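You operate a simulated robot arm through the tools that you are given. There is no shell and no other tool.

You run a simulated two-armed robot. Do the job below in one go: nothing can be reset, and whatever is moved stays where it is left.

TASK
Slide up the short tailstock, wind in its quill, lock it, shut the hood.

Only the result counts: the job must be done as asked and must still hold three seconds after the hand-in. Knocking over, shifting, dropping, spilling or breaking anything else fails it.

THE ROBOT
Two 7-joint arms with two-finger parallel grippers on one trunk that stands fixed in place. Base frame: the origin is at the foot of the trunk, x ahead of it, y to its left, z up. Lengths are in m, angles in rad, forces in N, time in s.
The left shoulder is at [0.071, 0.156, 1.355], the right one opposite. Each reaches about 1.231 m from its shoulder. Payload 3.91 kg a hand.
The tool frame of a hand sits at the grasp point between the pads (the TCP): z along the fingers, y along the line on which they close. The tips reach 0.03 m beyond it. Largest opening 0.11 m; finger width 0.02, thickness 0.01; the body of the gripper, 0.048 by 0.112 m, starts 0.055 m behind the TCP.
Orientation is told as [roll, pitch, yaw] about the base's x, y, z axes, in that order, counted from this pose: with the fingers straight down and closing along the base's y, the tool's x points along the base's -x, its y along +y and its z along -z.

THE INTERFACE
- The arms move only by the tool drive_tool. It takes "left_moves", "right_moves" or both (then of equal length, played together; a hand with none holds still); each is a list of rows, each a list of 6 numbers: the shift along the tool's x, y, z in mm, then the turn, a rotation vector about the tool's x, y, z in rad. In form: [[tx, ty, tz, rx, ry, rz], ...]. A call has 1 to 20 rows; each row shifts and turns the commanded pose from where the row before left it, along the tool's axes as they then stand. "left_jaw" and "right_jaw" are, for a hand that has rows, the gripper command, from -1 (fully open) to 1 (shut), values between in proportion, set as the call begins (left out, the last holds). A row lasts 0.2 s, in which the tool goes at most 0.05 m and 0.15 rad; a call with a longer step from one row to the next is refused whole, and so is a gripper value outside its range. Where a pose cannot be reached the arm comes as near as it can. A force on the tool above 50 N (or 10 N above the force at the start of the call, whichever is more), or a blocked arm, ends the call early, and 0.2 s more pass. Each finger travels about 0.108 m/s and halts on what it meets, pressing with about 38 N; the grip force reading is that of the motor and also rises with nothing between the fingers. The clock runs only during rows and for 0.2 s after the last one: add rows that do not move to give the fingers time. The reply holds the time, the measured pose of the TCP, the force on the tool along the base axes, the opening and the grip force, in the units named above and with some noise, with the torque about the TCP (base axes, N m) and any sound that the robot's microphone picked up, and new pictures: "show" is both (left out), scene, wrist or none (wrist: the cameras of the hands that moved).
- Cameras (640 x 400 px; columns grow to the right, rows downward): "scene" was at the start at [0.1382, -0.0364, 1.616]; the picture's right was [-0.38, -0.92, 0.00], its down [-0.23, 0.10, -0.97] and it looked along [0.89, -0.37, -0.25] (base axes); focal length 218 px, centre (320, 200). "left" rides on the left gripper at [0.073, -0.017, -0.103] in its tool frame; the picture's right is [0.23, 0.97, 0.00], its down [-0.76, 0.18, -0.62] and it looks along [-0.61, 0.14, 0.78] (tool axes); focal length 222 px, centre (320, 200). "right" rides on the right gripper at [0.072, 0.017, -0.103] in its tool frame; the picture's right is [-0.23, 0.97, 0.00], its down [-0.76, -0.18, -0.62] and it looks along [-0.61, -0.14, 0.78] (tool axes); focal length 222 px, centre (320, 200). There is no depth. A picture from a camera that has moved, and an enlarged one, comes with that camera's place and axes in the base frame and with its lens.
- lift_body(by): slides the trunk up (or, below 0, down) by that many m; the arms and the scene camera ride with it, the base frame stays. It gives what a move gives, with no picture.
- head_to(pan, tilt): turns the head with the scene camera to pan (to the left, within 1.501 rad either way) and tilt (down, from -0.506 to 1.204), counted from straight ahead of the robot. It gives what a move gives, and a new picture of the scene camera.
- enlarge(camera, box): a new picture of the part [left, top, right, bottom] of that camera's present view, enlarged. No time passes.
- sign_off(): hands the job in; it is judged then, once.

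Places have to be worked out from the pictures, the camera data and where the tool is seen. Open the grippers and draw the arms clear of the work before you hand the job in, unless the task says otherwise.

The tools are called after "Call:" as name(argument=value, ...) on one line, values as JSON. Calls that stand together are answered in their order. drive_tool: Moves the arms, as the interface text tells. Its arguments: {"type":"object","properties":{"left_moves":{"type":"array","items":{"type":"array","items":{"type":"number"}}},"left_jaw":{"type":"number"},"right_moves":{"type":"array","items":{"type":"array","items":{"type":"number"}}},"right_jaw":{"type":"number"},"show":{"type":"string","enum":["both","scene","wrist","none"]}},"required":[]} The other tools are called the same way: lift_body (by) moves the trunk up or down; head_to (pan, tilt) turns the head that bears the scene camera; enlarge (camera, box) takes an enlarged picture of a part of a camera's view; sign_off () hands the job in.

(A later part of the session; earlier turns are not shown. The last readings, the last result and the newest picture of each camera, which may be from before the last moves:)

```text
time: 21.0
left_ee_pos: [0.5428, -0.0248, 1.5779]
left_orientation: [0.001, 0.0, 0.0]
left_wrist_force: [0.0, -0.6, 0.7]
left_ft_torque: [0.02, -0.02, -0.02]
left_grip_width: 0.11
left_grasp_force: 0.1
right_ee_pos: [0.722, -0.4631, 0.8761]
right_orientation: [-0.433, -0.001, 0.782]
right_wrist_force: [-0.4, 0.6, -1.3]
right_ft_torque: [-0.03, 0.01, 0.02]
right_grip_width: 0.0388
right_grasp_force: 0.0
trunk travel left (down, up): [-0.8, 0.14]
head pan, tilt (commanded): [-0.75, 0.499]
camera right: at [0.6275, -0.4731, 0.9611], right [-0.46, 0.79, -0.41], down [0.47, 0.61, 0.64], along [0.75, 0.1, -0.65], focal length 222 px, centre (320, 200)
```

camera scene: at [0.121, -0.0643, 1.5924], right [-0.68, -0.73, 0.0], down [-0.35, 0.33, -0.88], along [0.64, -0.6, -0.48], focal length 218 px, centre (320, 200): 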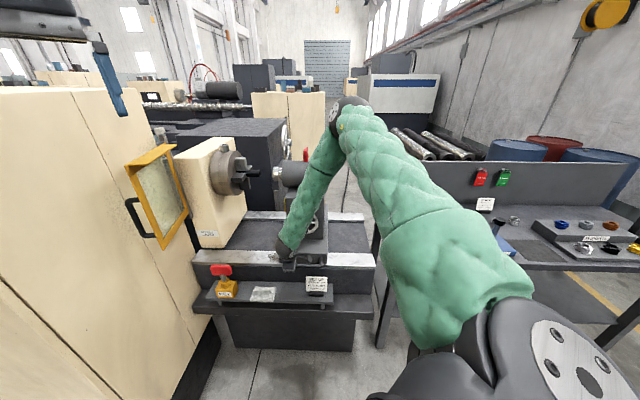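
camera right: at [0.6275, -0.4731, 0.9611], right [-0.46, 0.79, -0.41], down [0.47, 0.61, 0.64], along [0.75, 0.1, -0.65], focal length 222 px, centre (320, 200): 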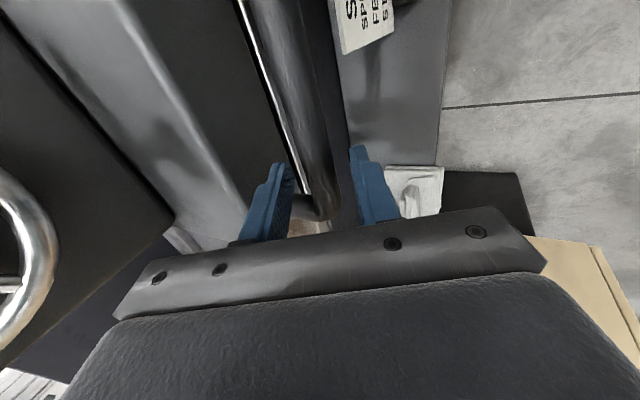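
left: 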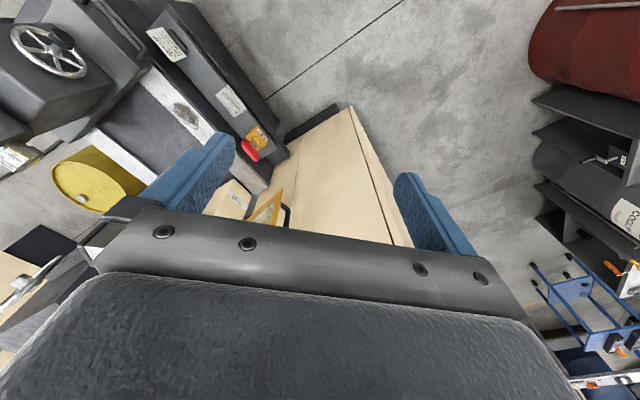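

The hand is free and unloaded around the bar. I withdraw along the fingers, straighten the tilt, and yaw back to -45° (a more comfortable wrist posture) in front of the lathe.

Call:
drive_tool(right_moves=[[0, 0, -28, 0, 0, 0], [0, 0, -28, 0, 0, 0], [0, 0, -28, 0, 0, 0], [0, 0, -28, 0, 0, 0], [0, 20, -30, -0.145, 0, 0], [0, 20, -30, -0.145, 0, 0], [0, 20, -30, -0.145, 0, 0], [0, 0, 0, 0, 0, 0.143], [0, 0, 0, 0, 0, 0.143], [0, 0, 0, 0, 0, 0.143], [0, 0, 0, 0, 0, 0.143], [0, 0, 0, 0, 0, 0.143], [0, 0, 0, 0, 0, 0.143], [0, 0, 0, 0, 0, 0.143], [0, 0, 0, 0, 0, 0.143], [0, 0, 0, 0, 0, 0.143], [0, 0, 0, 0, 0, 0.143], [0, 0, 0, 0, 0, 0.139]])

Call:
enlarge(camera="scene", box=[200, 130, 380, 300])

```text
time: 24.8
left_ee_pos: [0.5423, -0.023, 1.5777]
left_orientation: [0.001, -0.001, 0.0]
left_wrist_force: [0.8, -0.4, -0.3]
left_ft_torque: [0.01, 0.01, 0.0]
left_grip_width: 0.11
left_grasp_force: 0.1
right_ee_pos: [0.6291, -0.3703, 1.0468]
right_orientation: [-0.001, 0.002, -0.789]
right_wrist_force: [-0.1, 0.8, 0.5]
right_ft_torque: [0.02, -0.01, -0.01]
right_grip_width: 0.0385
right_grasp_force: 0.0
trunk travel left (down, up): [-0.8, 0.14]
head pan, tilt (commanded): [-0.75, 0.499]
camera scene: at [0.1186, -0.0625, 1.5931], right [-0.68, -0.73, 0.0], down [-0.35, 0.33, -0.88], along [0.64, -0.6, -0.48], focal length 218 px, centre (320, 200)
camera right: at [0.5896, -0.3082, 1.1486], right [0.85, 0.53, 0.0], down [0.41, -0.67, 0.62], along [0.33, -0.53, -0.78], focal length 222 px, centre (320, 200)
```

scene: 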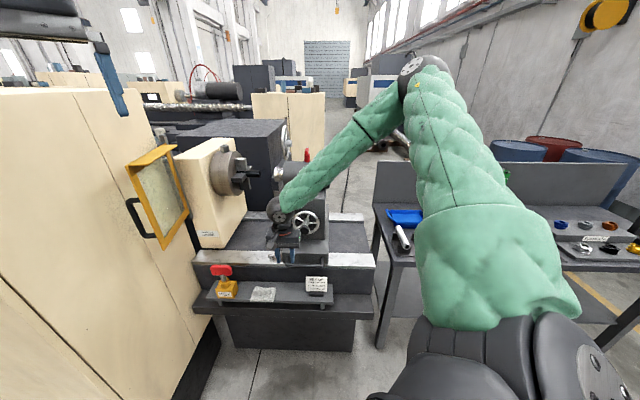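
right: 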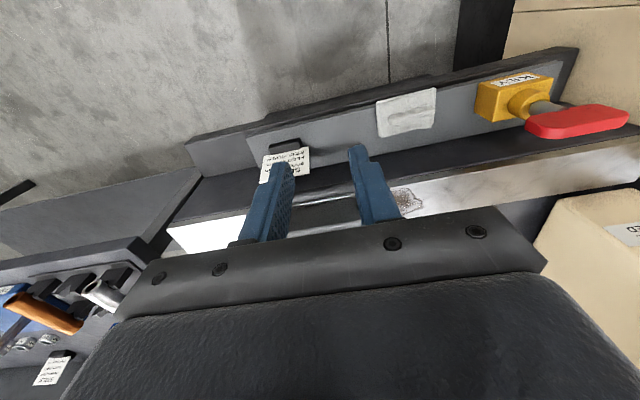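

```text
2.35 times, centred on (290, 215) of scene
camera zoom: at [0.1186, -0.0625, 1.5931], right [-0.68, -0.73, 0.0], down [-0.35, 0.33, -0.88], along [0.64, -0.6, -0.48], focal length 512 px, centre (391, 165)
```

zoom: 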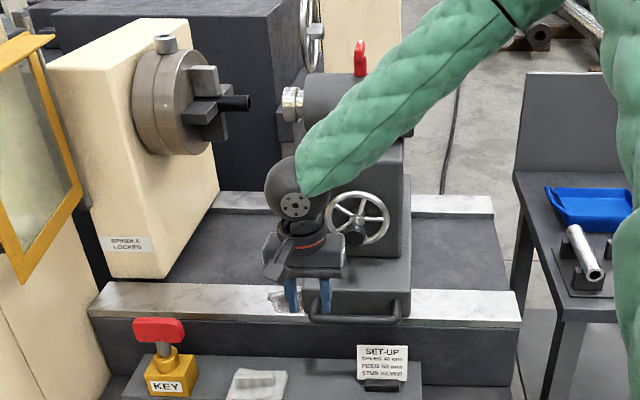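

The gap is about 69 mm now and the -a leg of the loop handle stands near a=0.055. I close the fingers and bring them just outside that leg so I can push the tailstock further toward the chuck.

Call:
drive_tool(right_moves=[[0, -34.6, 0, 0, 0, 0], [0, -34.6, 0, 0, 0, 0], [0, -34.6, 0, 0, 0, 0], [0, -34.6, 0, 0, 0, 0], [0, -34.6, 0, 0, 0, 0], [-26.5, 0, 29, 0, 0, 0], [-26.5, 0, 29, 0, 0, 0], [-26.5, 0, 29, 0, 0, 0], [-26.5, 0, 29, 0, 0, 0], [-26.5, 0, 29, 0, 0, 0]], right_jaw=1)

Call:
enlarge(camera="right", box=[200, 0, 500, 240])

Call:
enlarge(camera="scene", box=[230, 150, 390, 300])

```text
time: 27.0
left_ee_pos: [0.5448, -0.023, 1.5774]
left_orientation: [0.0, 0.002, 0.0]
left_wrist_force: [0.1, -0.8, -1.0]
left_ft_torque: [0.01, -0.01, 0.02]
left_grip_width: 0.1097
left_grasp_force: 0.0
right_ee_pos: [0.6025, -0.5869, 0.9004]
right_orientation: [0.0, 0.004, -0.787]
right_wrist_force: [0.3, 0.5, -0.1]
right_ft_torque: [0.01, 0.02, 0.01]
right_grip_width: 0.0
right_grasp_force: 37.5
trunk travel left (down, up): [-0.8, 0.14]
head pan, tilt (commanded): [-0.75, 0.499]
camera scene: at [0.12, -0.0635, 1.5929], right [-0.68, -0.73, 0.0], down [-0.35, 0.33, -0.88], along [0.64, -0.6, -0.48], focal length 218 px, centre (320, 200)
camera right: at [0.5616, -0.5251, 1.0023], right [0.85, 0.53, 0.0], down [0.41, -0.67, 0.62], along [0.33, -0.53, -0.78], focal length 222 px, centre (320, 200)
```

scene: 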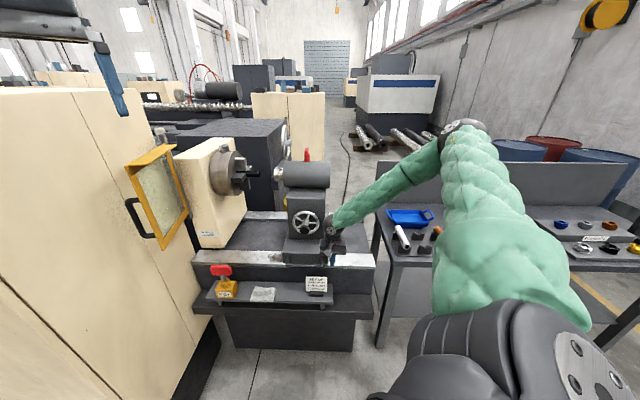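
right: 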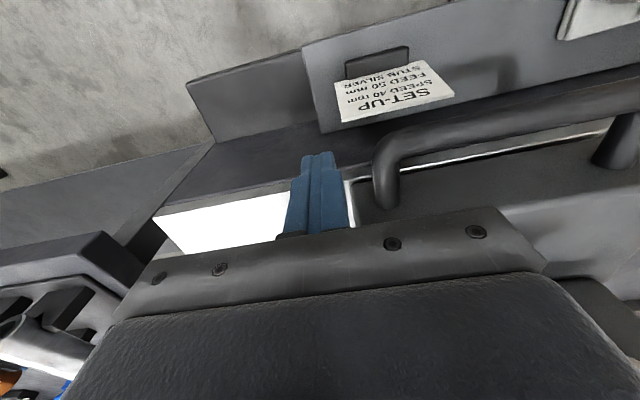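

```text
1.67 times, centred on (350, 120) of right
camera zoom: at [0.5616, -0.5251, 1.0023], right [0.85, 0.53, 0.0], down [0.41, -0.67, 0.62], along [0.33, -0.53, -0.78], focal length 370 px, centre (270, 333)
```

zoom: 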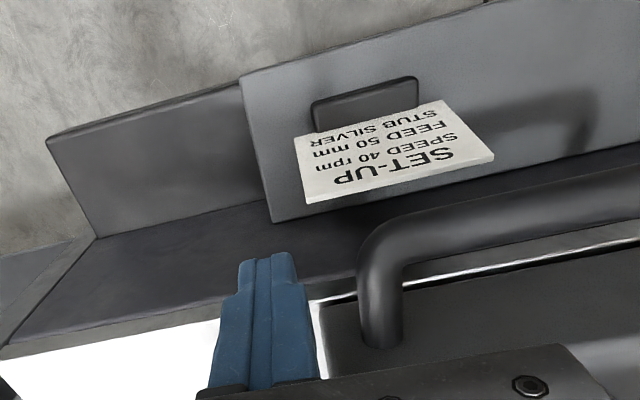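

```text
2.67 times, centred on (310, 225) of scene
camera zoom: at [0.12, -0.0635, 1.5929], right [-0.68, -0.73, 0.0], down [-0.35, 0.33, -0.88], along [0.64, -0.6, -0.48], focal length 581 px, centre (347, 133)
```

zoom: 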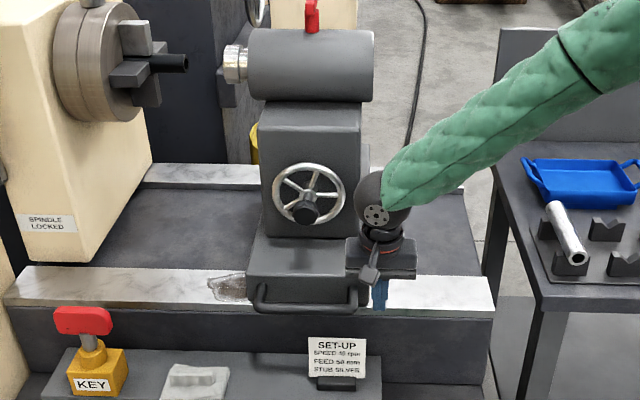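

The fingers are beside the handle leg (about 45 mm away) but still 28 mm too high and 22 mm too far out. I lower in beside the leg, then push along the axis in small steps.

Call:
drive_tool(right_moves=[[-11, 0, 14, 0, 0, 0], [-11, 0, 14, 0, 0, 0], [0, 8, 0, 0, 0, 0], [0, 8, 0, 0, 0, 0], [0, 8, 0, 0, 0, 0], [0, 6, 0, 0, 0, 0], [0, 6, 0, 0, 0, 0], [0, 0, 0, 0, 0, 0]])

Call:
enlarge(camera="right", box=[200, 0, 500, 240])

Call:
enlarge(camera="scene", box=[230, 150, 390, 300])

```text
time: 28.8
left_ee_pos: [0.5416, -0.0221, 1.5779]
left_orientation: [-0.002, -0.001, 0.001]
left_wrist_force: [-0.1, -0.5, 0.4]
left_ft_torque: [0.03, 0.04, 0.0]
left_grip_width: 0.11
left_grasp_force: 0.1
right_ee_pos: [0.6418, -0.5766, 0.874]
right_orientation: [0.001, 0.004, -0.786]
right_wrist_force: [-0.1, -3.1, -0.9]
right_ft_torque: [-0.07, 0.01, 0.02]
right_grip_width: 0.0
right_grasp_force: 37.4
trunk travel left (down, up): [-0.8, 0.14]
head pan, tilt (commanded): [-0.75, 0.499]
camera scene: at [0.1185, -0.0634, 1.593], right [-0.68, -0.73, 0.0], down [-0.35, 0.33, -0.88], along [0.64, -0.6, -0.48], focal length 218 px, centre (320, 200)
camera right: at [0.6017, -0.5142, 0.9753], right [0.85, 0.53, 0.0], down [0.41, -0.67, 0.62], along [0.33, -0.53, -0.78], focal length 222 px, centre (320, 200)
```

scene: 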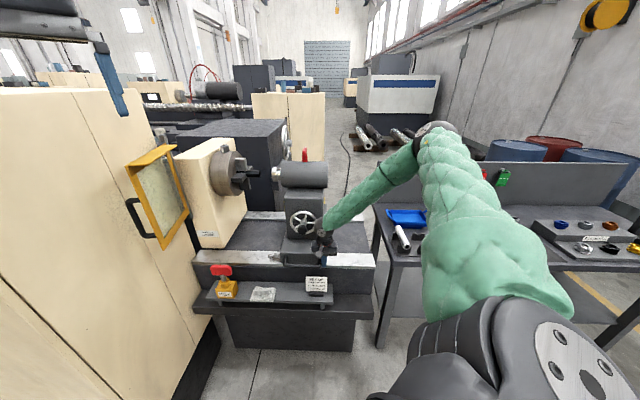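
right: 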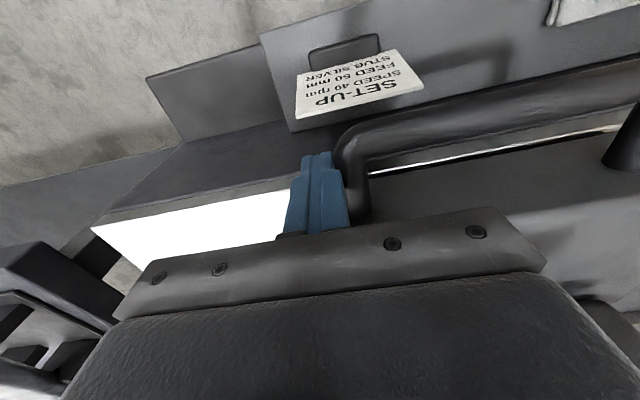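

```text
1.67 times, centred on (350, 120) of right
camera zoom: at [0.6017, -0.5142, 0.9753], right [0.85, 0.53, 0.0], down [0.41, -0.67, 0.62], along [0.33, -0.53, -0.78], focal length 370 px, centre (270, 333)
```

zoom: 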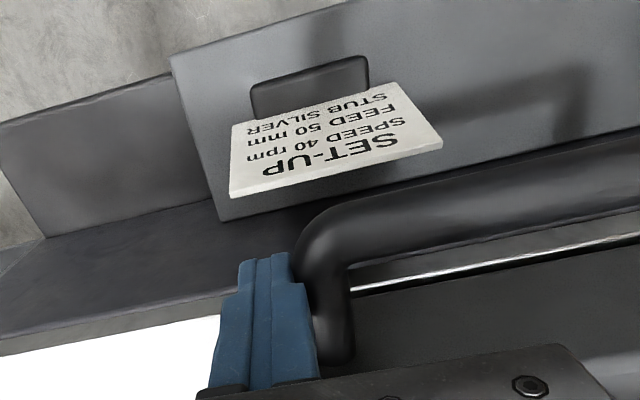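

```text
2.67 times, centred on (310, 225) of scene
camera zoom: at [0.1185, -0.0634, 1.593], right [-0.68, -0.73, 0.0], down [-0.35, 0.33, -0.88], along [0.64, -0.6, -0.48], focal length 581 px, centre (347, 133)
```

zoom: 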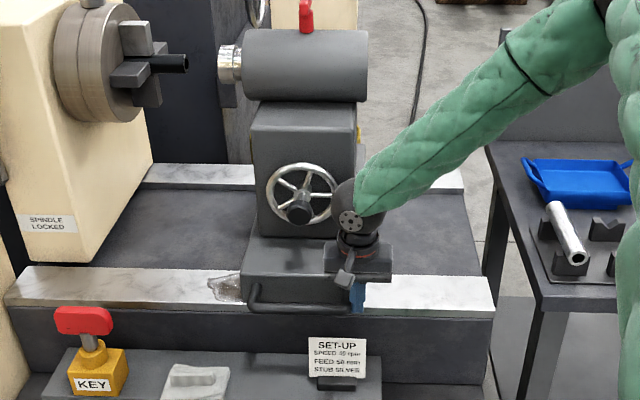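

Contact made and the tailstock moves with light force; the gap is about 55 mm. I continue in small steps watching for a stop.

Call:
drive_tool(right_moves=[[0, 4, 0, 0, 0, 0], [0, 4, 0, 0, 0, 0], [0, 4, 0, 0, 0, 0], [0, 4, 0, 0, 0, 0], [0, 0, 0, 0, 0, 0]], show="none")

Call:
enlarge(camera="scene", box=[230, 150, 390, 300])

```text
time: 30.0
left_ee_pos: [0.5413, -0.0233, 1.5795]
left_orientation: [0.0, 0.0, 0.001]
left_wrist_force: [0.2, 0.5, 0.2]
left_ft_torque: [-0.01, -0.01, -0.01]
left_grip_width: 0.1101
left_grasp_force: 0.0
right_ee_pos: [0.6513, -0.5656, 0.874]
right_orientation: [0.0, 0.002, -0.787]
right_wrist_force: [-8.1, -11.0, 4.7]
right_ft_torque: [-0.1, 0.06, -0.02]
right_grip_width: 0.0001
right_grasp_force: 37.7
trunk travel left (down, up): [-0.8, 0.14]
head pan, tilt (commanded): [-0.75, 0.499]
```

```text
2.67 times, centred on (310, 225) of scene
camera zoom: at [0.1174, -0.0636, 1.5932], right [-0.68, -0.73, 0.0], down [-0.35, 0.33, -0.88], along [0.64, -0.6, -0.48], focal length 581 px, centre (347, 133)
```

zoom: 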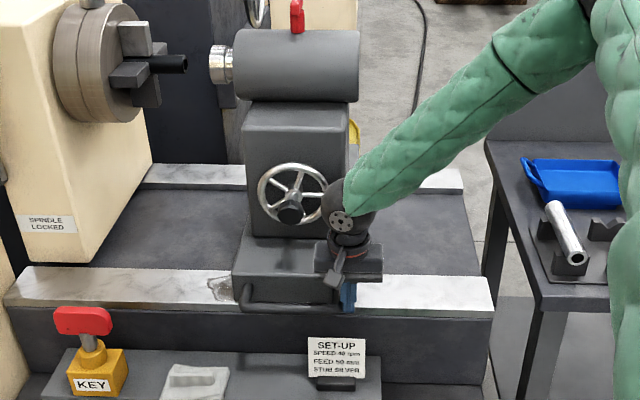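

A resisting force of about 14 N has appeared along the axis. I push a few mm more to see whether this is a stop.

Call:
drive_tool(right_moves=[[0, 3, 0, 0, 0, 0], [0, 3, 0, 0, 0, 0], [0, 0, 0, 0, 0, 0]], show="none")

Call:
enlarge(camera="scene", box=[230, 150, 390, 300])

```text
time: 30.6
left_ee_pos: [0.5395, -0.0224, 1.5794]
left_orientation: [0.001, -0.001, 0.001]
left_wrist_force: [0.1, -0.1, 0.5]
left_ft_torque: [0.0, 0.01, 0.03]
left_grip_width: 0.11
left_grasp_force: 0.2
right_ee_pos: [0.651, -0.5664, 0.8735]
right_orientation: [-0.01, 0.002, -0.79]
right_wrist_force: [-23.2, -32.4, 17.8]
right_ft_torque: [-0.31, 0.18, 0.07]
right_grip_width: 0.0
right_grasp_force: 37.3
trunk travel left (down, up): [-0.8, 0.14]
head pan, tilt (commanded): [-0.75, 0.499]
stopped in row 3 (right hand): the force on the tool passed its limit at 54 N (the readings are from after the stop); the commanded pose is now the measured one
```

```text
2.67 times, centred on (310, 225) of scene
camera zoom: at [0.1145, -0.0629, 1.5937], right [-0.68, -0.73, 0.0], down [-0.35, 0.33, -0.88], along [0.64, -0.6, -0.48], focal length 581 px, centre (347, 133)
```

zoom: 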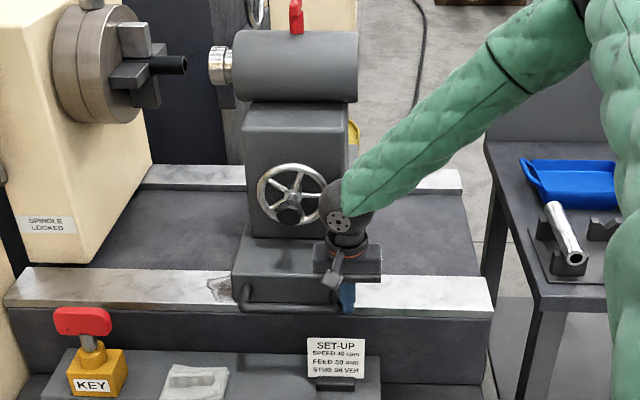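

The tailstock is firmly against its stop (54 N, no motion), with a gap of roughly 40 mm left for the quill. I back the hand away from the handle, move it out in front of the wheel, and pitch the fingers to horizontal pointing at the wheel.

Call:
drive_tool(right_moves=[[0, -6, 0, 0, 0, 0], [0, -6, 0, 0, 0, 0], [20, 0, -20, 0, 0, 0], [35, 0, -25, 0, 0, 0], [35, 10, -25, 0, 0, 0], [35, 30, -25, 0, 0, 0], [35, 35, -20, 0, 0, 0], [10, 45, -10, 0, 0, 0]], show="scene")

Call:
drive_tool(right_moves=[[0, 0, 0, 0, -0.1428, 0], [0, 0, 0, 0, -0.1428, 0], [0, 0, 0, 0, -0.1428, 0], [0, 0, 0, 0, -0.1428, 0], [0, 0, 0, 0, -0.1428, 0], [0, 0, 0, 0, -0.1428, 0], [0, 0, 0, 0, -0.1428, 0], [0, 0, 0, 0, -0.1428, 0], [0, 0, 0, 0, -0.1428, 0], [0, 0, 0, 0, -0.1428, 0], [0, 0, 0, 0, -0.1428, 0]], right_jaw=-0.1)

```text
refused: row 6 steps farther than a row can; nothing moved
```

```text
time: 30.9
left_ee_pos: [0.5328, -0.0246, 1.5817]
left_orientation: [0.001, -0.004, -0.001]
left_wrist_force: [-0.8, 0.1, 0.7]
left_ft_torque: [-0.01, -0.02, 0.01]
left_grip_width: 0.1098
left_grasp_force: 0.1
right_ee_pos: [0.6426, -0.574, 0.8726]
right_orientation: [-0.019, -0.07, -0.799]
right_wrist_force: [-48.4, -59.4, 40.2]
right_ft_torque: [-0.12, 0.0, 0.12]
right_grip_width: 0.0218
right_grasp_force: 0.1
trunk travel left (down, up): [-0.8, 0.14]
head pan, tilt (commanded): [-0.75, 0.499]
stopped in row 1 (right hand): the force on the tool passed its limit at 62 N (the readings are from after the stop); the commanded pose is now the measured one
camera scene: at [0.1081, -0.0646, 1.5944], right [-0.68, -0.73, -0.01], down [-0.34, 0.33, -0.88], along [0.64, -0.6, -0.48], focal length 218 px, centre (320, 200)
camera right: at [0.5997, -0.504, 0.9685], right [0.86, 0.52, 0.0], down [0.38, -0.63, 0.68], along [0.35, -0.58, -0.73], focal length 222 px, centre (320, 200)
```

scene: 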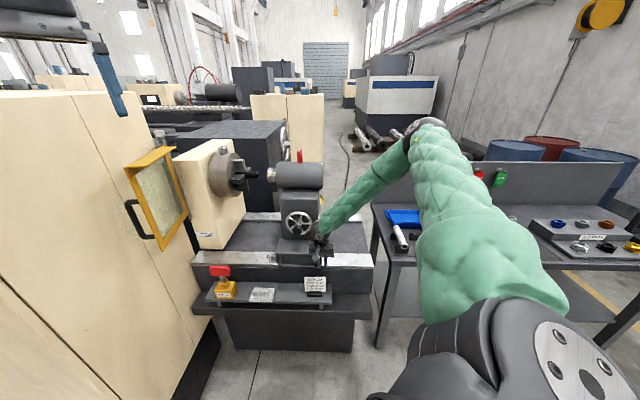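
right: 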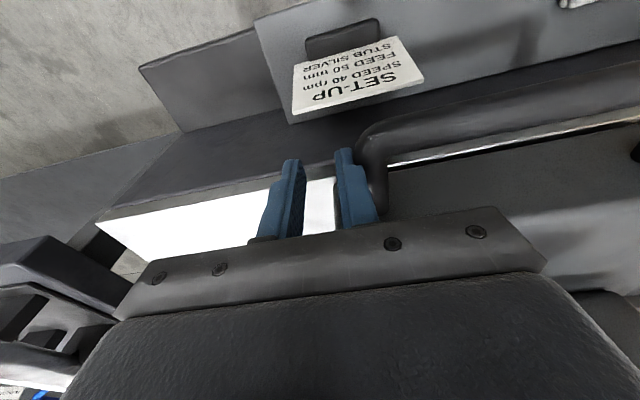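

The first call was refused for a too-long row and the jaw opened against the leg, loading the hand. I back straight off along -a in small steps now.

Call:
drive_tool(right_moves=[[0, -6, 0, 0, 0, 0], [0, -8, 0, 0, 0, 0], [0, -8, 0, 0, 0, 0], [0, 0, 0, 0, 0, 0]])

```text
time: 31.9
left_ee_pos: [0.5388, -0.0233, 1.579]
left_orientation: [0.003, -0.002, 0.001]
left_wrist_force: [-0.8, -0.1, -0.4]
left_ft_torque: [0.01, -0.02, 0.0]
left_grip_width: 0.1101
left_grasp_force: 0.0
right_ee_pos: [0.6342, -0.5814, 0.8708]
right_orientation: [-0.009, -0.069, -0.791]
right_wrist_force: [-22.4, -29.3, 20.3]
right_ft_torque: [0.1, -0.22, -0.1]
right_grip_width: 0.0419
right_grasp_force: 0.1
trunk travel left (down, up): [-0.8, 0.14]
head pan, tilt (commanded): [-0.75, 0.499]
camera scene: at [0.1154, -0.0637, 1.5932], right [-0.68, -0.73, 0.0], down [-0.35, 0.33, -0.88], along [0.64, -0.6, -0.48], focal length 218 px, centre (320, 200)
camera right: at [0.5914, -0.5125, 0.9681], right [0.85, 0.52, 0.01], down [0.38, -0.63, 0.68], along [0.36, -0.57, -0.74], focal length 222 px, centre (320, 200)
```

scene: 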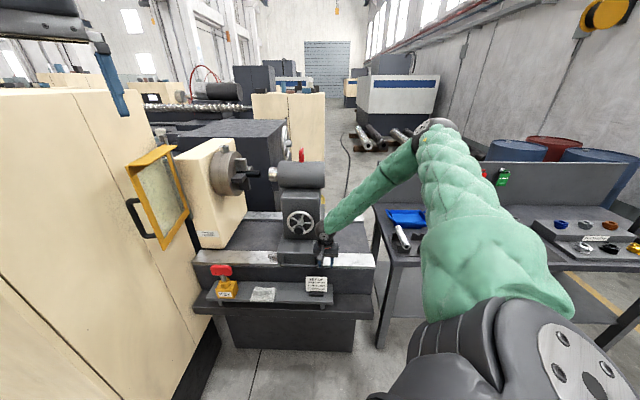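
right: 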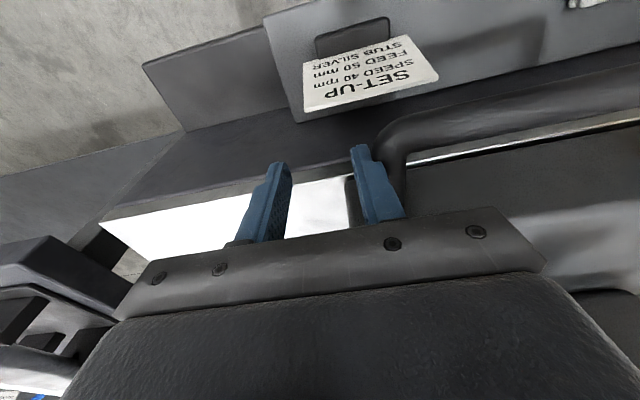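

Still touching with the opening jaw; I back off another 30 mm along -a.

Call:
drive_tool(right_moves=[[0, -10, 0, 0, 0, 0], [0, -10, 0, 0, 0, 0], [0, -10, 0, 0, 0, 0], [0, 0, 0, 0, 0, 0]])

Call:
enlarge(camera="scene", box=[230, 150, 390, 300])

```text
time: 33.0
left_ee_pos: [0.544, -0.0215, 1.5774]
left_orientation: [0.001, 0.002, 0.0]
left_wrist_force: [1.1, 0.2, 0.0]
left_ft_torque: [-0.01, 0.0, 0.01]
left_grip_width: 0.1101
left_grasp_force: 0.1
right_ee_pos: [0.617, -0.601, 0.8721]
right_orientation: [-0.011, -0.068, -0.79]
right_wrist_force: [0.3, 0.5, 0.0]
right_ft_torque: [-0.01, 0.0, 0.01]
right_grip_width: 0.0601
right_grasp_force: 0.0
trunk travel left (down, up): [-0.8, 0.14]
head pan, tilt (commanded): [-0.75, 0.499]
camera scene: at [0.1194, -0.0619, 1.593], right [-0.68, -0.73, 0.0], down [-0.35, 0.33, -0.88], along [0.64, -0.6, -0.48], focal length 218 px, centre (320, 200)
camera right: at [0.5727, -0.5328, 0.968], right [0.85, 0.52, 0.0], down [0.38, -0.63, 0.68], along [0.36, -0.57, -0.74], focal length 222 px, centre (320, 200)
```

scene: 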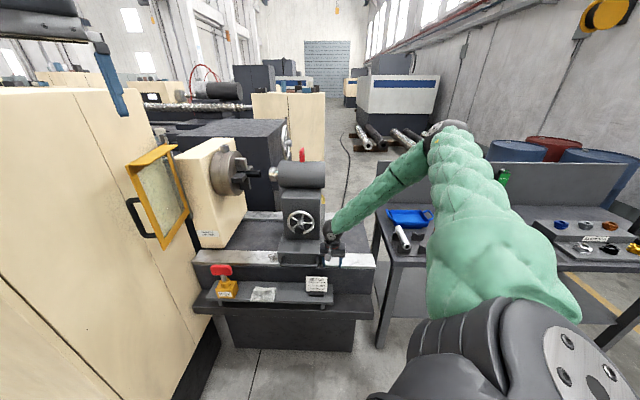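
right: 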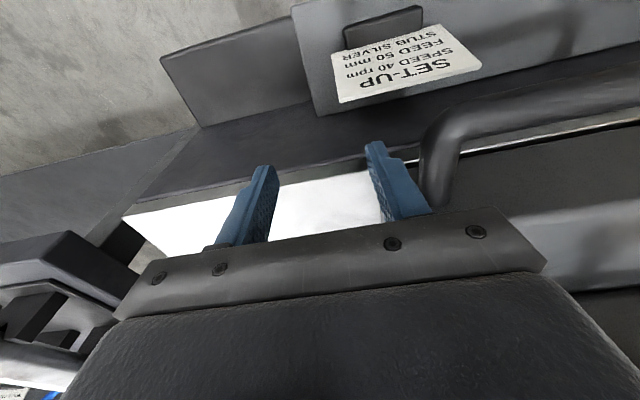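

```text
2.67 times, centred on (310, 225) of scene
camera zoom: at [0.1194, -0.0619, 1.593], right [-0.68, -0.73, 0.0], down [-0.35, 0.33, -0.88], along [0.64, -0.6, -0.48], focal length 581 px, centre (347, 133)
```

zoom: 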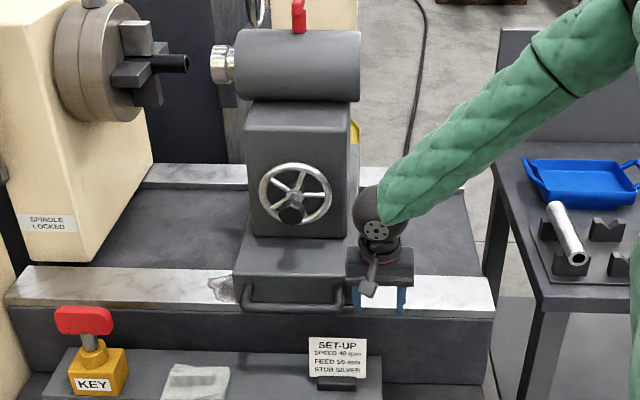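

The hand is free and the tailstock stayed at its stop (gap ≈ 40 mm). I move out in front of the wheel and pitch the fingers to point at the knob.

Call:
drive_tool(right_moves=[[32, 0, -28, 0, 0, 0], [32, 0, -28, 0, 0, 0], [32, 0, -28, 0, 0, 0], [32, 0, -28, 0, 0, 0], [32, 0, -28, 0, 0, 0], [0, 37, 0, 0, 0, 0], [0, 37, 0, 0, 0, 0], [0, 37, 0, 0, 0, 0], [0, 37, 0, 0, 0, 0], [0, 0, 0, 0, -0.1365, 0], [0, 0, 0, 0, -0.1365, 0], [0, 0, 0, 0, -0.1365, 0], [0, 0, 0, 0, -0.1365, 0], [0, 0, 0, 0, -0.1365, 0], [0, 0, 0, 0, -0.1365, 0], [0, 0, 0, 0, -0.1365, 0], [0, 0, 0, 0, -0.1365, 0], [0, 0, 0, 0, -0.1365, 0], [0, 0, 0, 0, -0.1365, 0], [0, 0, 0, 0, -0.1365, 0]])

```text
time: 37.1
left_ee_pos: [0.5437, -0.0218, 1.5782]
left_orientation: [-0.003, -0.002, 0.003]
left_wrist_force: [-0.6, 0.6, 0.1]
left_ft_torque: [0.01, 0.01, 0.01]
left_grip_width: 0.1102
left_grasp_force: 0.1
right_ee_pos: [0.6192, -0.4258, 1.0631]
right_orientation: [-0.949, -1.554, 0.159]
right_wrist_force: [0.3, 0.1, -0.7]
right_ft_torque: [0.02, -0.05, 0.01]
right_grip_width: 0.0607
right_grasp_force: 0.1
right hand out of reach, approached as far as the arm can: row 17, 18, 19, 20
trunk travel left (down, up): [-0.8, 0.14]
head pan, tilt (commanded): [-0.75, 0.499]
camera scene: at [0.119, -0.063, 1.5931], right [-0.68, -0.73, 0.0], down [-0.35, 0.33, -0.88], along [0.64, -0.6, -0.48], focal length 218 px, centre (320, 200)
camera right: at [0.5557, -0.3415, 0.9905], right [0.69, 0.69, 0.22], down [-0.55, 0.32, 0.77], along [0.46, -0.65, 0.6], focal length 222 px, centre (320, 200)
```

scene: 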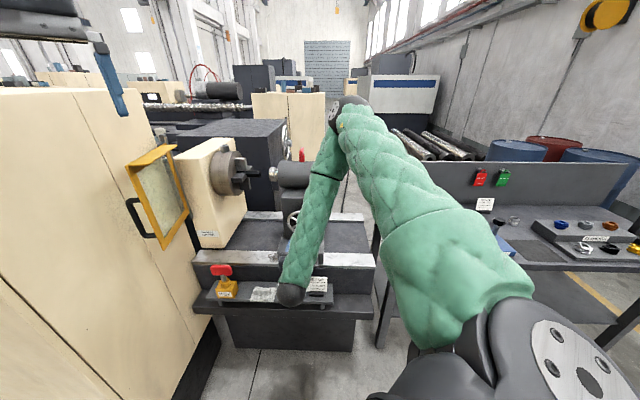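
right: 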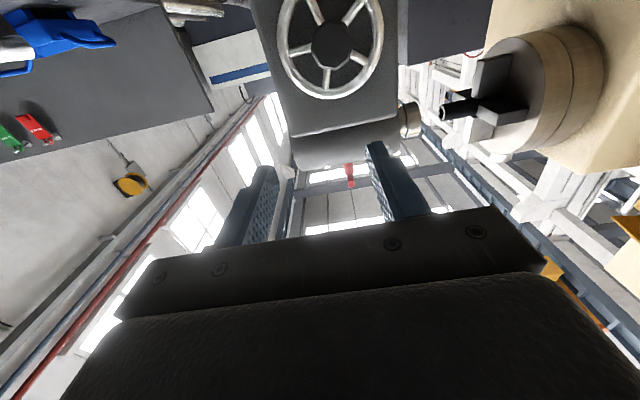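

The orientation is right but the arm could not fold enough this close; the commanded point is further in toward the robot than it can reach. I advance the command toward the wheel (still short of the knob) to see if it comes within reach there.

Call:
drive_tool(right_moves=[[0, 0, 30, 0, 0, 0], [0, 0, 30, 0, 0, 0], [0, 0, 30, 0, 0, 0], [0, 0, 30, 0, 0, 0], [0, 0, 0, 0, 0, 0]])

Call:
enlarge(camera="right", box=[160, 0, 480, 240])

```text
time: 38.4
left_ee_pos: [0.5425, -0.0201, 1.5785]
left_orientation: [0.0, 0.001, -0.001]
left_wrist_force: [1.1, -0.5, 0.3]
left_ft_torque: [-0.03, 0.0, 0.0]
left_grip_width: 0.11
left_grasp_force: 0.0
right_ee_pos: [0.7013, -0.5113, 1.0639]
right_orientation: [-1.454, -1.557, 0.662]
right_wrist_force: [0.8, -1.3, 0.8]
right_ft_torque: [-0.01, 0.05, 0.01]
right_grip_width: 0.0604
right_grasp_force: 0.0
trunk travel left (down, up): [-0.8, 0.14]
head pan, tilt (commanded): [-0.75, 0.499]
camera scene: at [0.1187, -0.0622, 1.5931], right [-0.68, -0.73, 0.0], down [-0.35, 0.33, -0.88], along [0.64, -0.6, -0.48], focal length 218 px, centre (320, 200)
camera right: at [0.64, -0.4277, 0.9899], right [0.7, 0.69, 0.21], down [-0.56, 0.32, 0.76], along [0.46, -0.65, 0.61], focal length 222 px, centre (320, 200)
```

scene: 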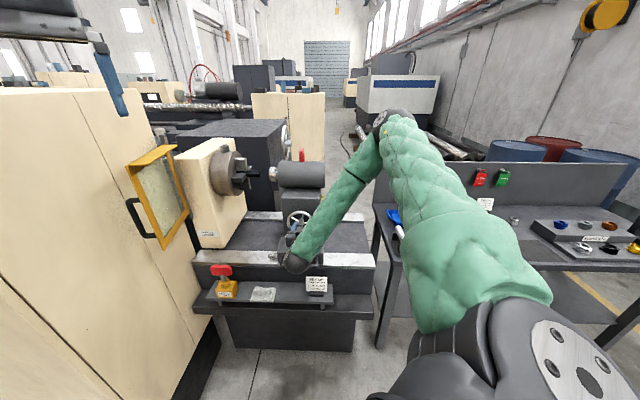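
right: 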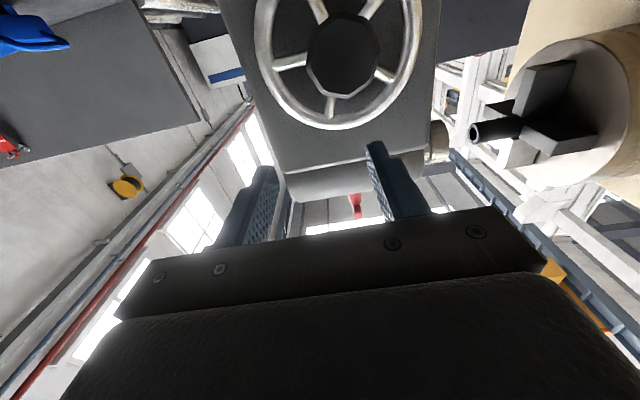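

```text
1.67 times, centred on (320, 120) of right
camera zoom: at [0.64, -0.4277, 0.9899], right [0.7, 0.69, 0.21], down [-0.56, 0.32, 0.76], along [0.46, -0.65, 0.61], focal length 370 px, centre (320, 333)
```

zoom: 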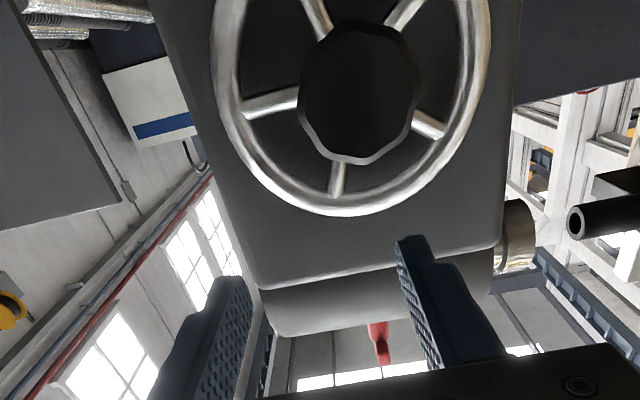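

This is within reach now: TCP at a=0.134, n=-0.857, z=1.064, and the knob centre works out to a≈0.159, z≈1.008. I back up a little, centre on the knob axis with the jaws wider, and look again.

Call:
drive_tool(right_moves=[[0, 0, -15, 0, 0, 0], [28, 12.5, 0, 0, 0, 0], [27, 12.5, 0, 0, 0, 0], [0, 0, 0, 0, 0, 0]], right_jaw=-0.4, show="wrist")

Call:
enlarge(camera="right", box=[160, 0, 480, 240])

Call:
enlarge(camera="scene", box=[220, 140, 380, 300])

```text
time: 39.4
left_ee_pos: [0.5416, -0.0226, 1.5782]
left_orientation: [0.001, -0.001, 0.0]
left_wrist_force: [0.3, 0.7, 0.0]
left_ft_torque: [0.02, 0.0, -0.03]
left_grip_width: 0.1101
left_grasp_force: 0.0
right_ee_pos: [0.7041, -0.4961, 1.0381]
right_orientation: [-1.336, -1.559, 0.547]
right_wrist_force: [0.3, -0.5, -0.1]
right_ft_torque: [0.0, 0.0, 0.02]
right_grip_width: 0.077
right_grasp_force: 0.1
right hand out of reach, approached as far as the arm can: row 3
trunk travel left (down, up): [-0.8, 0.14]
head pan, tilt (commanded): [-0.75, 0.499]
camera right: at [0.6416, -0.4112, 0.9645], right [0.7, 0.69, 0.22], down [-0.56, 0.32, 0.77], along [0.45, -0.65, 0.61], focal length 222 px, centre (320, 200)
```

right: 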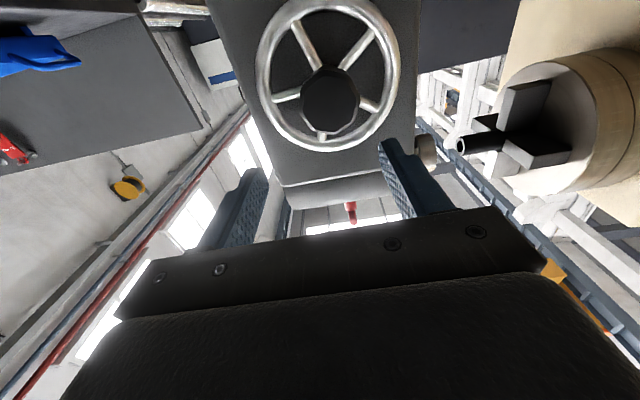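

```text
1.67 times, centred on (320, 120) of right
camera zoom: at [0.6416, -0.4112, 0.9645], right [0.7, 0.69, 0.22], down [-0.56, 0.32, 0.77], along [0.45, -0.65, 0.61], focal length 370 px, centre (320, 333)
```

zoom: 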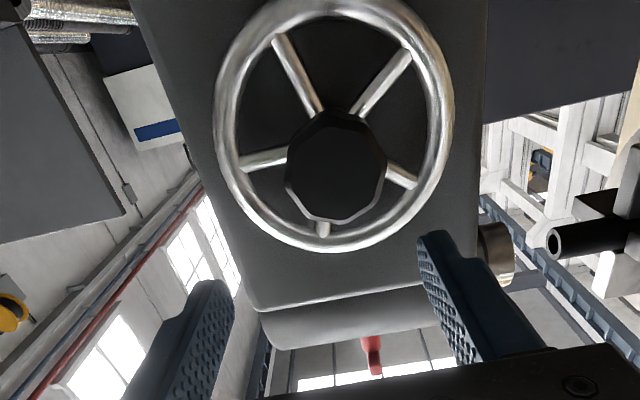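

```text
2.50 times, centred on (300, 220) of scene
camera zoom: at [0.1176, -0.064, 1.5932], right [-0.68, -0.73, 0.0], down [-0.35, 0.33, -0.88], along [0.64, -0.6, -0.48], focal length 545 px, centre (370, 150)
```

zoom: 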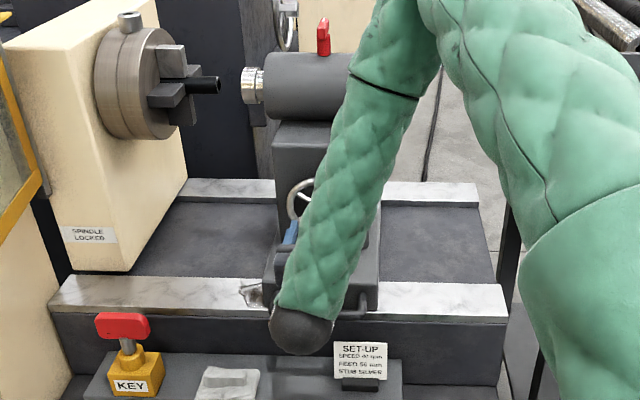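

The right arm is again at its limit for this posture. The left shoulder lines up almost exactly with the wheel axis, so I will use the left hand for the knob; first I withdraw the right hand upward and back to fingers-down.

Call:
drive_tool(right_moves=[[-20, 0, -20, 0, 0, 0], [-20, 0, -20, 0, 0, 0], [0, 0, 0, 0, 0.1428, 0], [0, 0, 0, 0, 0.1428, 0], [0, 0, 0, 0, 0.1428, 0], [0, 0, 0, 0, 0.1428, 0], [0, 0, 0, 0, 0.1428, 0], [0, 0, 0, 0, 0.1428, 0], [0, 0, 0, 0, 0.1428, 0], [0, 0, 0, 0, 0.1428, 0], [0, 0, 0, 0, 0.1428, 0], [0, 0, 0, 0, 0.1428, 0], [0, 0, 0, 0, 0.1428, 0], [0, 0, -45, 0, 0, 0], [0, 0, -45, 0, 0, 0], [0, 0, -45, 0, 0, 0], [0, 0, -45, 0, 0, 0], [0, 0, -45, 0, 0, 0], [0, 0, -45, 0, 0, 0]], right_jaw=-1)

```text
time: 43.4
left_ee_pos: [0.5426, -0.0217, 1.5779]
left_orientation: [0.0, 0.0, 0.0]
left_wrist_force: [0.3, 0.5, 0.2]
left_ft_torque: [-0.01, 0.03, -0.02]
left_grip_width: 0.11
left_grasp_force: 0.1
right_ee_pos: [0.6768, -0.4629, 1.3492]
right_orientation: [-0.014, 0.002, -0.791]
right_wrist_force: [0.3, -0.1, 0.4]
right_ft_torque: [-0.04, -0.02, 0.0]
right_grip_width: 0.1103
right_grasp_force: 0.0
trunk travel left (down, up): [-0.8, 0.14]
head pan, tilt (commanded): [-0.75, 0.499]
camera scene: at [0.1178, -0.0618, 1.5931], right [-0.68, -0.73, 0.0], down [-0.35, 0.33, -0.88], along [0.64, -0.6, -0.48], focal length 218 px, centre (320, 200)
camera right: at [0.6398, -0.3996, 1.4509], right [0.85, 0.52, -0.01], down [0.42, -0.66, 0.62], along [0.32, -0.54, -0.78], focal length 222 px, centre (320, 200)
```

scene: 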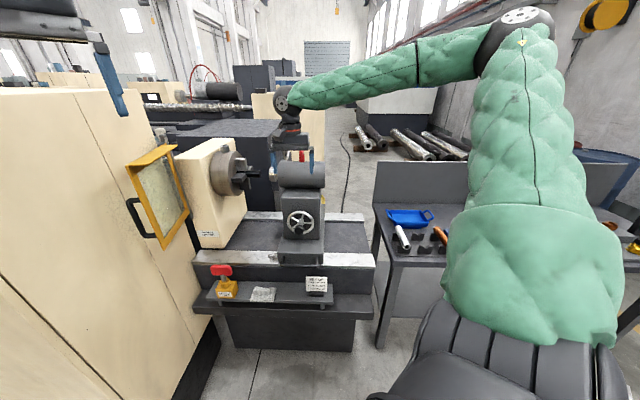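
right: 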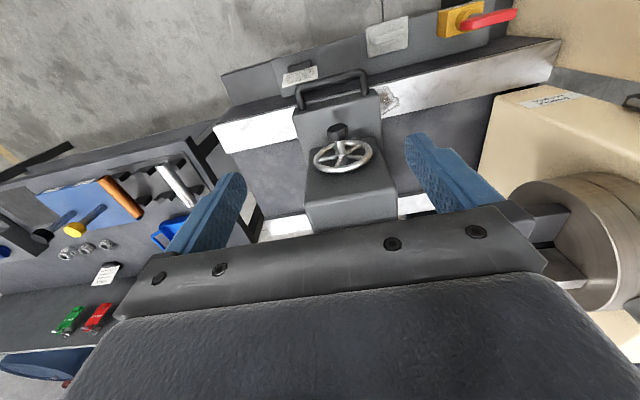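

Right hand is clear. I enlarge views to refine the knob position and locate the hood with its handle from the scene and left wrist cameras.

Call:
enlarge(camera="right", box=[250, 50, 450, 240])

Call:
enlarge(camera="scene", box=[220, 140, 380, 290])

Call:
enlarge(camera="scene", box=[100, 110, 280, 270])

Call:
enlarge(camera="left", box=[180, 60, 440, 250])

```text
2.11 times, centred on (350, 145) of right
camera zoom: at [0.6398, -0.3996, 1.4509], right [0.85, 0.52, -0.01], down [0.42, -0.66, 0.62], along [0.32, -0.54, -0.78], focal length 468 px, centre (257, 316)
```

zoom: 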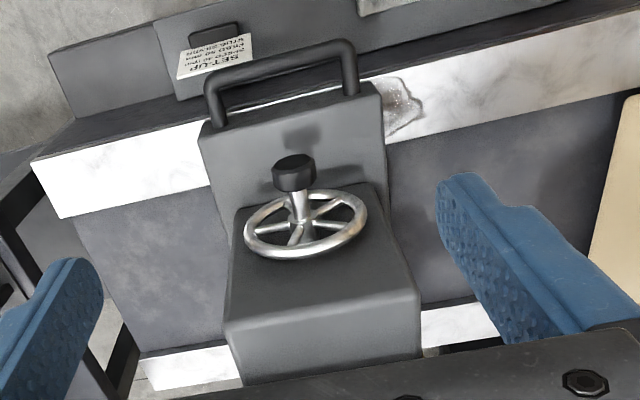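

```text
2.67 times, centred on (300, 215) of scene
camera zoom: at [0.1178, -0.0618, 1.5931], right [-0.68, -0.73, 0.0], down [-0.35, 0.33, -0.88], along [0.64, -0.6, -0.48], focal length 581 px, centre (373, 160)
```

zoom: 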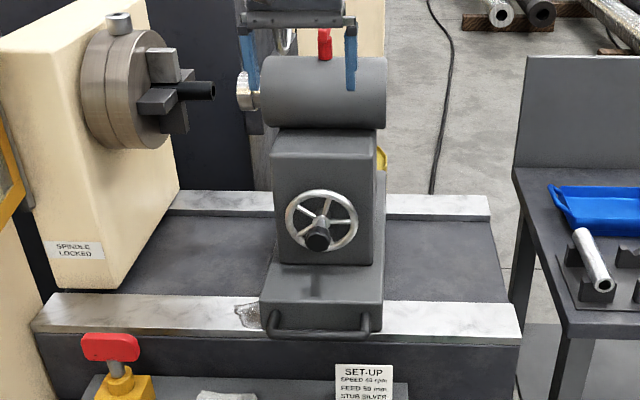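

```text
2.50 times, centred on (190, 190) of scene
camera zoom: at [0.1178, -0.0618, 1.5931], right [-0.68, -0.73, 0.0], down [-0.35, 0.33, -0.88], along [0.64, -0.6, -0.48], focal length 545 px, centre (645, 225)
```

zoom: 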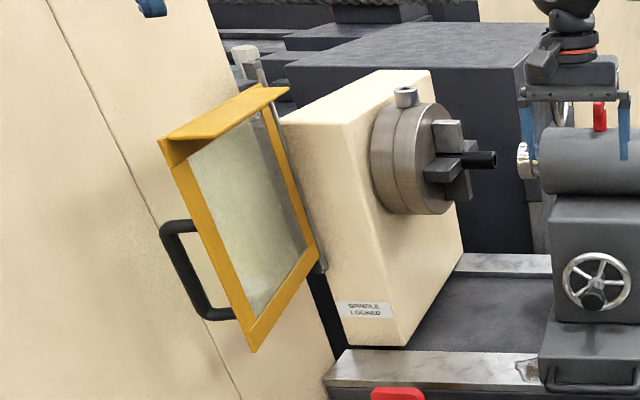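

```text
2.11 times, centred on (310, 155) of left
camera zoom: at [0.4686, -0.0378, 1.6806], right [-0.23, 0.97, 0.0], down [0.76, 0.18, 0.62], along [0.61, 0.14, -0.78], focal length 468 px, centre (341, 295)
```

zoom: 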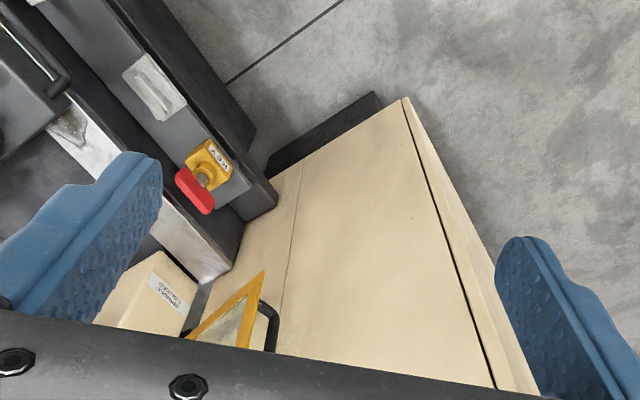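

The knob is at about a=0.159, n=-0.910, z=1.012 and the hood stands open about its far vertical hinge, its handle edge near [0.9,-0.05] between z≈1.07 and 1.38. I park the right hand up and away so the left hand can come in.

Call:
drive_tool(right_moves=[[-5, -25, -40, 0, 0, 0], [-5, -25, -40, 0, 0, 0], [-5, -25, -40, 0, 0, 0], [-5, -25, -40, 0, 0, 0], [-5, -30, -30, 0, 0, 0], [-5, -30, -30, 0, 0, 0], [-5, -40, 0, 0, 0, 0], [-5, -40, 0, 0, 0, 0]], show="scene")

```text
time: 45.1
left_ee_pos: [0.54, -0.0242, 1.577]
left_orientation: [0.003, -0.003, 0.002]
left_wrist_force: [-0.9, -0.8, 0.1]
left_ft_torque: [0.04, -0.01, 0.0]
left_grip_width: 0.1099
left_grasp_force: 0.1
right_ee_pos: [0.5373, -0.6605, 1.571]
right_orientation: [-0.011, 0.002, -0.79]
right_wrist_force: [-0.2, -0.1, -0.5]
right_ft_torque: [0.01, -0.01, 0.0]
right_grip_width: 0.1099
right_grasp_force: 0.0
trunk travel left (down, up): [-0.8, 0.14]
head pan, tilt (commanded): [-0.75, 0.499]
camera scene: at [0.1168, -0.065, 1.5932], right [-0.68, -0.73, 0.0], down [-0.35, 0.33, -0.88], along [0.64, -0.6, -0.48], focal length 218 px, centre (320, 200)
```

scene: 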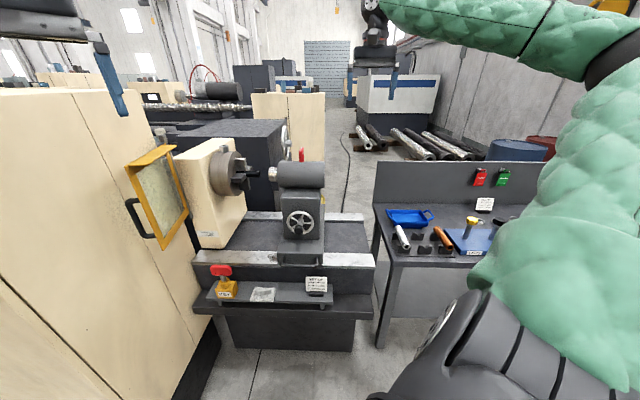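

The right hand is parked high and to the right. I bring the left hand around: yaw by -45° and travel to a point in front of the wheel, still fingers-down at z≈1.2.

Call:
drive_tool(left_moves=[[0, 0, 0, 0, 0, 0.131], [0, 0, 0, 0, 0, 0.131], [0, 0, 0, 0, 0, 0.131], [0, 0, 0, 0, 0, 0.131], [0, 0, 0, 0, 0, 0.131], [0, 0, 0, 0, 0, 0.131], [-25, -17.5, 31.5, 0, 0, 0], [-25, -17.5, 31.5, 0, 0, 0], [-25, -17.5, 31.5, 0, 0, 0], [-25, -17.5, 31.5, 0, 0, 0], [-25, -17.5, 31.5, 0, 0, 0], [-25, -17.5, 31.5, 0, 0, 0], [-25, -17.5, 31.5, 0, 0, 0], [-25, -17.5, 31.5, 0, 0, 0], [-25, -17.5, 31.5, 0, 0, 0], [-25, -17.5, 31.5, 0, 0, 0], [-25, -17.5, 31.5, 0, 0, 0], [-25, -17.5, 31.5, 0, 0, 0]], left_jaw=-0.45)

```text
time: 49.0
left_ee_pos: [0.6063, -0.3858, 1.1982]
left_orientation: [0.0, 0.001, -0.787]
left_wrist_force: [0.0, -0.7, -0.5]
left_ft_torque: [0.0, 0.02, 0.03]
left_grip_width: 0.0797
left_grasp_force: 0.0
right_ee_pos: [0.5387, -0.6611, 1.5703]
right_orientation: [-0.014, 0.004, -0.79]
right_wrist_force: [0.2, -0.6, -0.3]
right_ft_torque: [0.01, -0.02, 0.04]
right_grip_width: 0.1099
right_grasp_force: 0.2
trunk travel left (down, up): [-0.8, 0.14]
head pan, tilt (commanded): [-0.75, 0.499]
camera scene: at [0.1188, -0.0647, 1.593], right [-0.68, -0.73, 0.0], down [-0.35, 0.33, -0.88], along [0.64, -0.6, -0.48], focal length 218 px, centre (320, 200)
camera left: at [0.5431, -0.3457, 1.3008], right [0.53, 0.85, 0.0], down [0.66, -0.41, 0.62], along [0.53, -0.33, -0.78], focal length 222 px, centre (320, 200)
```

scene: 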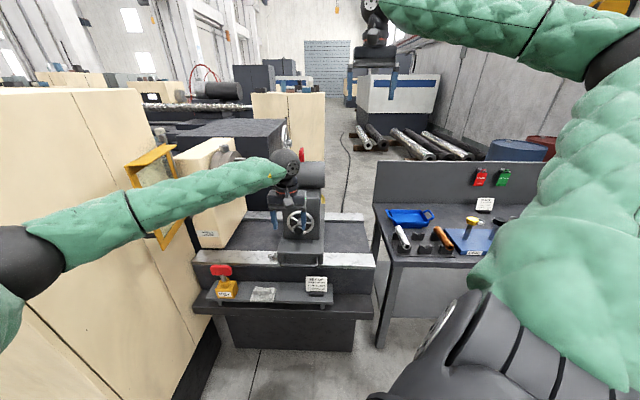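
left: 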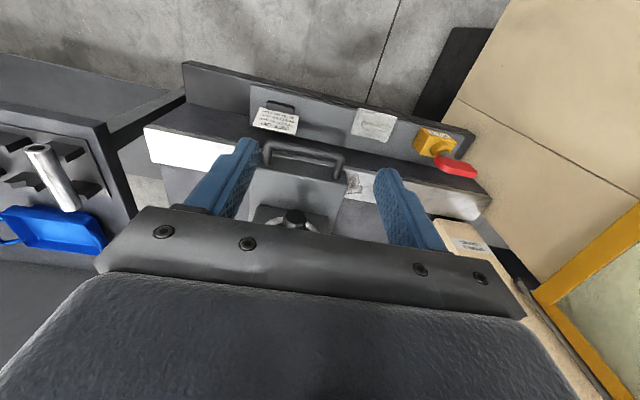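

The left hand is in place above the approach line. I pitch its fingers to horizontal so they point at the wheel.

Call:
drive_tool(left_moves=[[0, 0, 0, 0, -0.1428, 0], [0, 0, 0, 0, -0.1428, 0], [0, 0, 0, 0, -0.1428, 0], [0, 0, 0, 0, -0.1428, 0], [0, 0, 0, 0, -0.1428, 0], [0, 0, 0, 0, -0.1428, 0], [0, 0, 0, 0, -0.1428, 0], [0, 0, 0, 0, -0.1428, 0], [0, 0, 0, 0, -0.1428, 0], [0, 0, 0, 0, -0.1428, 0], [0, 0, 0, 0, -0.1428, 0]])

```text
time: 51.4
left_ee_pos: [0.6054, -0.3827, 1.1986]
left_orientation: [-0.001, -1.19, -0.783]
left_wrist_force: [-0.7, -0.3, 0.0]
left_ft_torque: [0.0, -0.01, 0.03]
left_grip_width: 0.0798
left_grasp_force: 0.1
left hand out of reach, approached as far as the arm can: row 9, 10, 11
right_ee_pos: [0.5386, -0.6584, 1.5704]
right_orientation: [-0.012, 0.002, -0.794]
right_wrist_force: [0.3, 0.6, -0.2]
right_ft_torque: [-0.03, 0.04, 0.0]
right_grip_width: 0.1097
right_grasp_force: 0.1
trunk travel left (down, up): [-0.8, 0.14]
head pan, tilt (commanded): [-0.75, 0.499]
camera scene: at [0.1187, -0.0628, 1.5931], right [-0.68, -0.73, 0.0], down [-0.35, 0.33, -0.88], along [0.64, -0.6, -0.48], focal length 218 px, centre (320, 200)
camera left: at [0.5065, -0.3075, 1.1701], right [0.63, 0.75, -0.21], down [-0.08, 0.33, 0.94], along [0.77, -0.57, 0.27], focal length 222 px, centre (320, 200)
```

scene: 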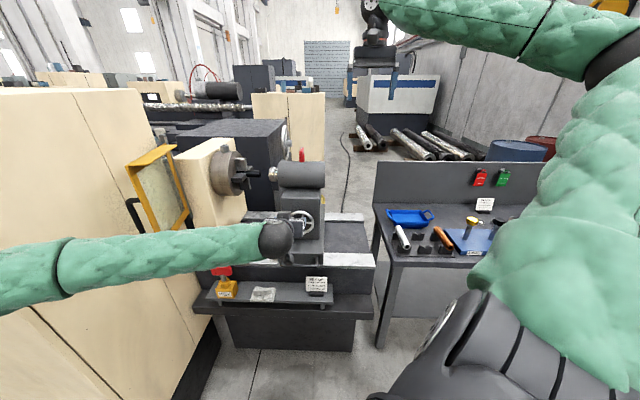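
left: 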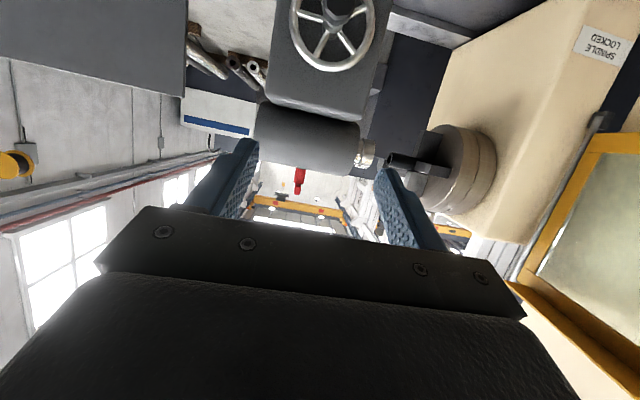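

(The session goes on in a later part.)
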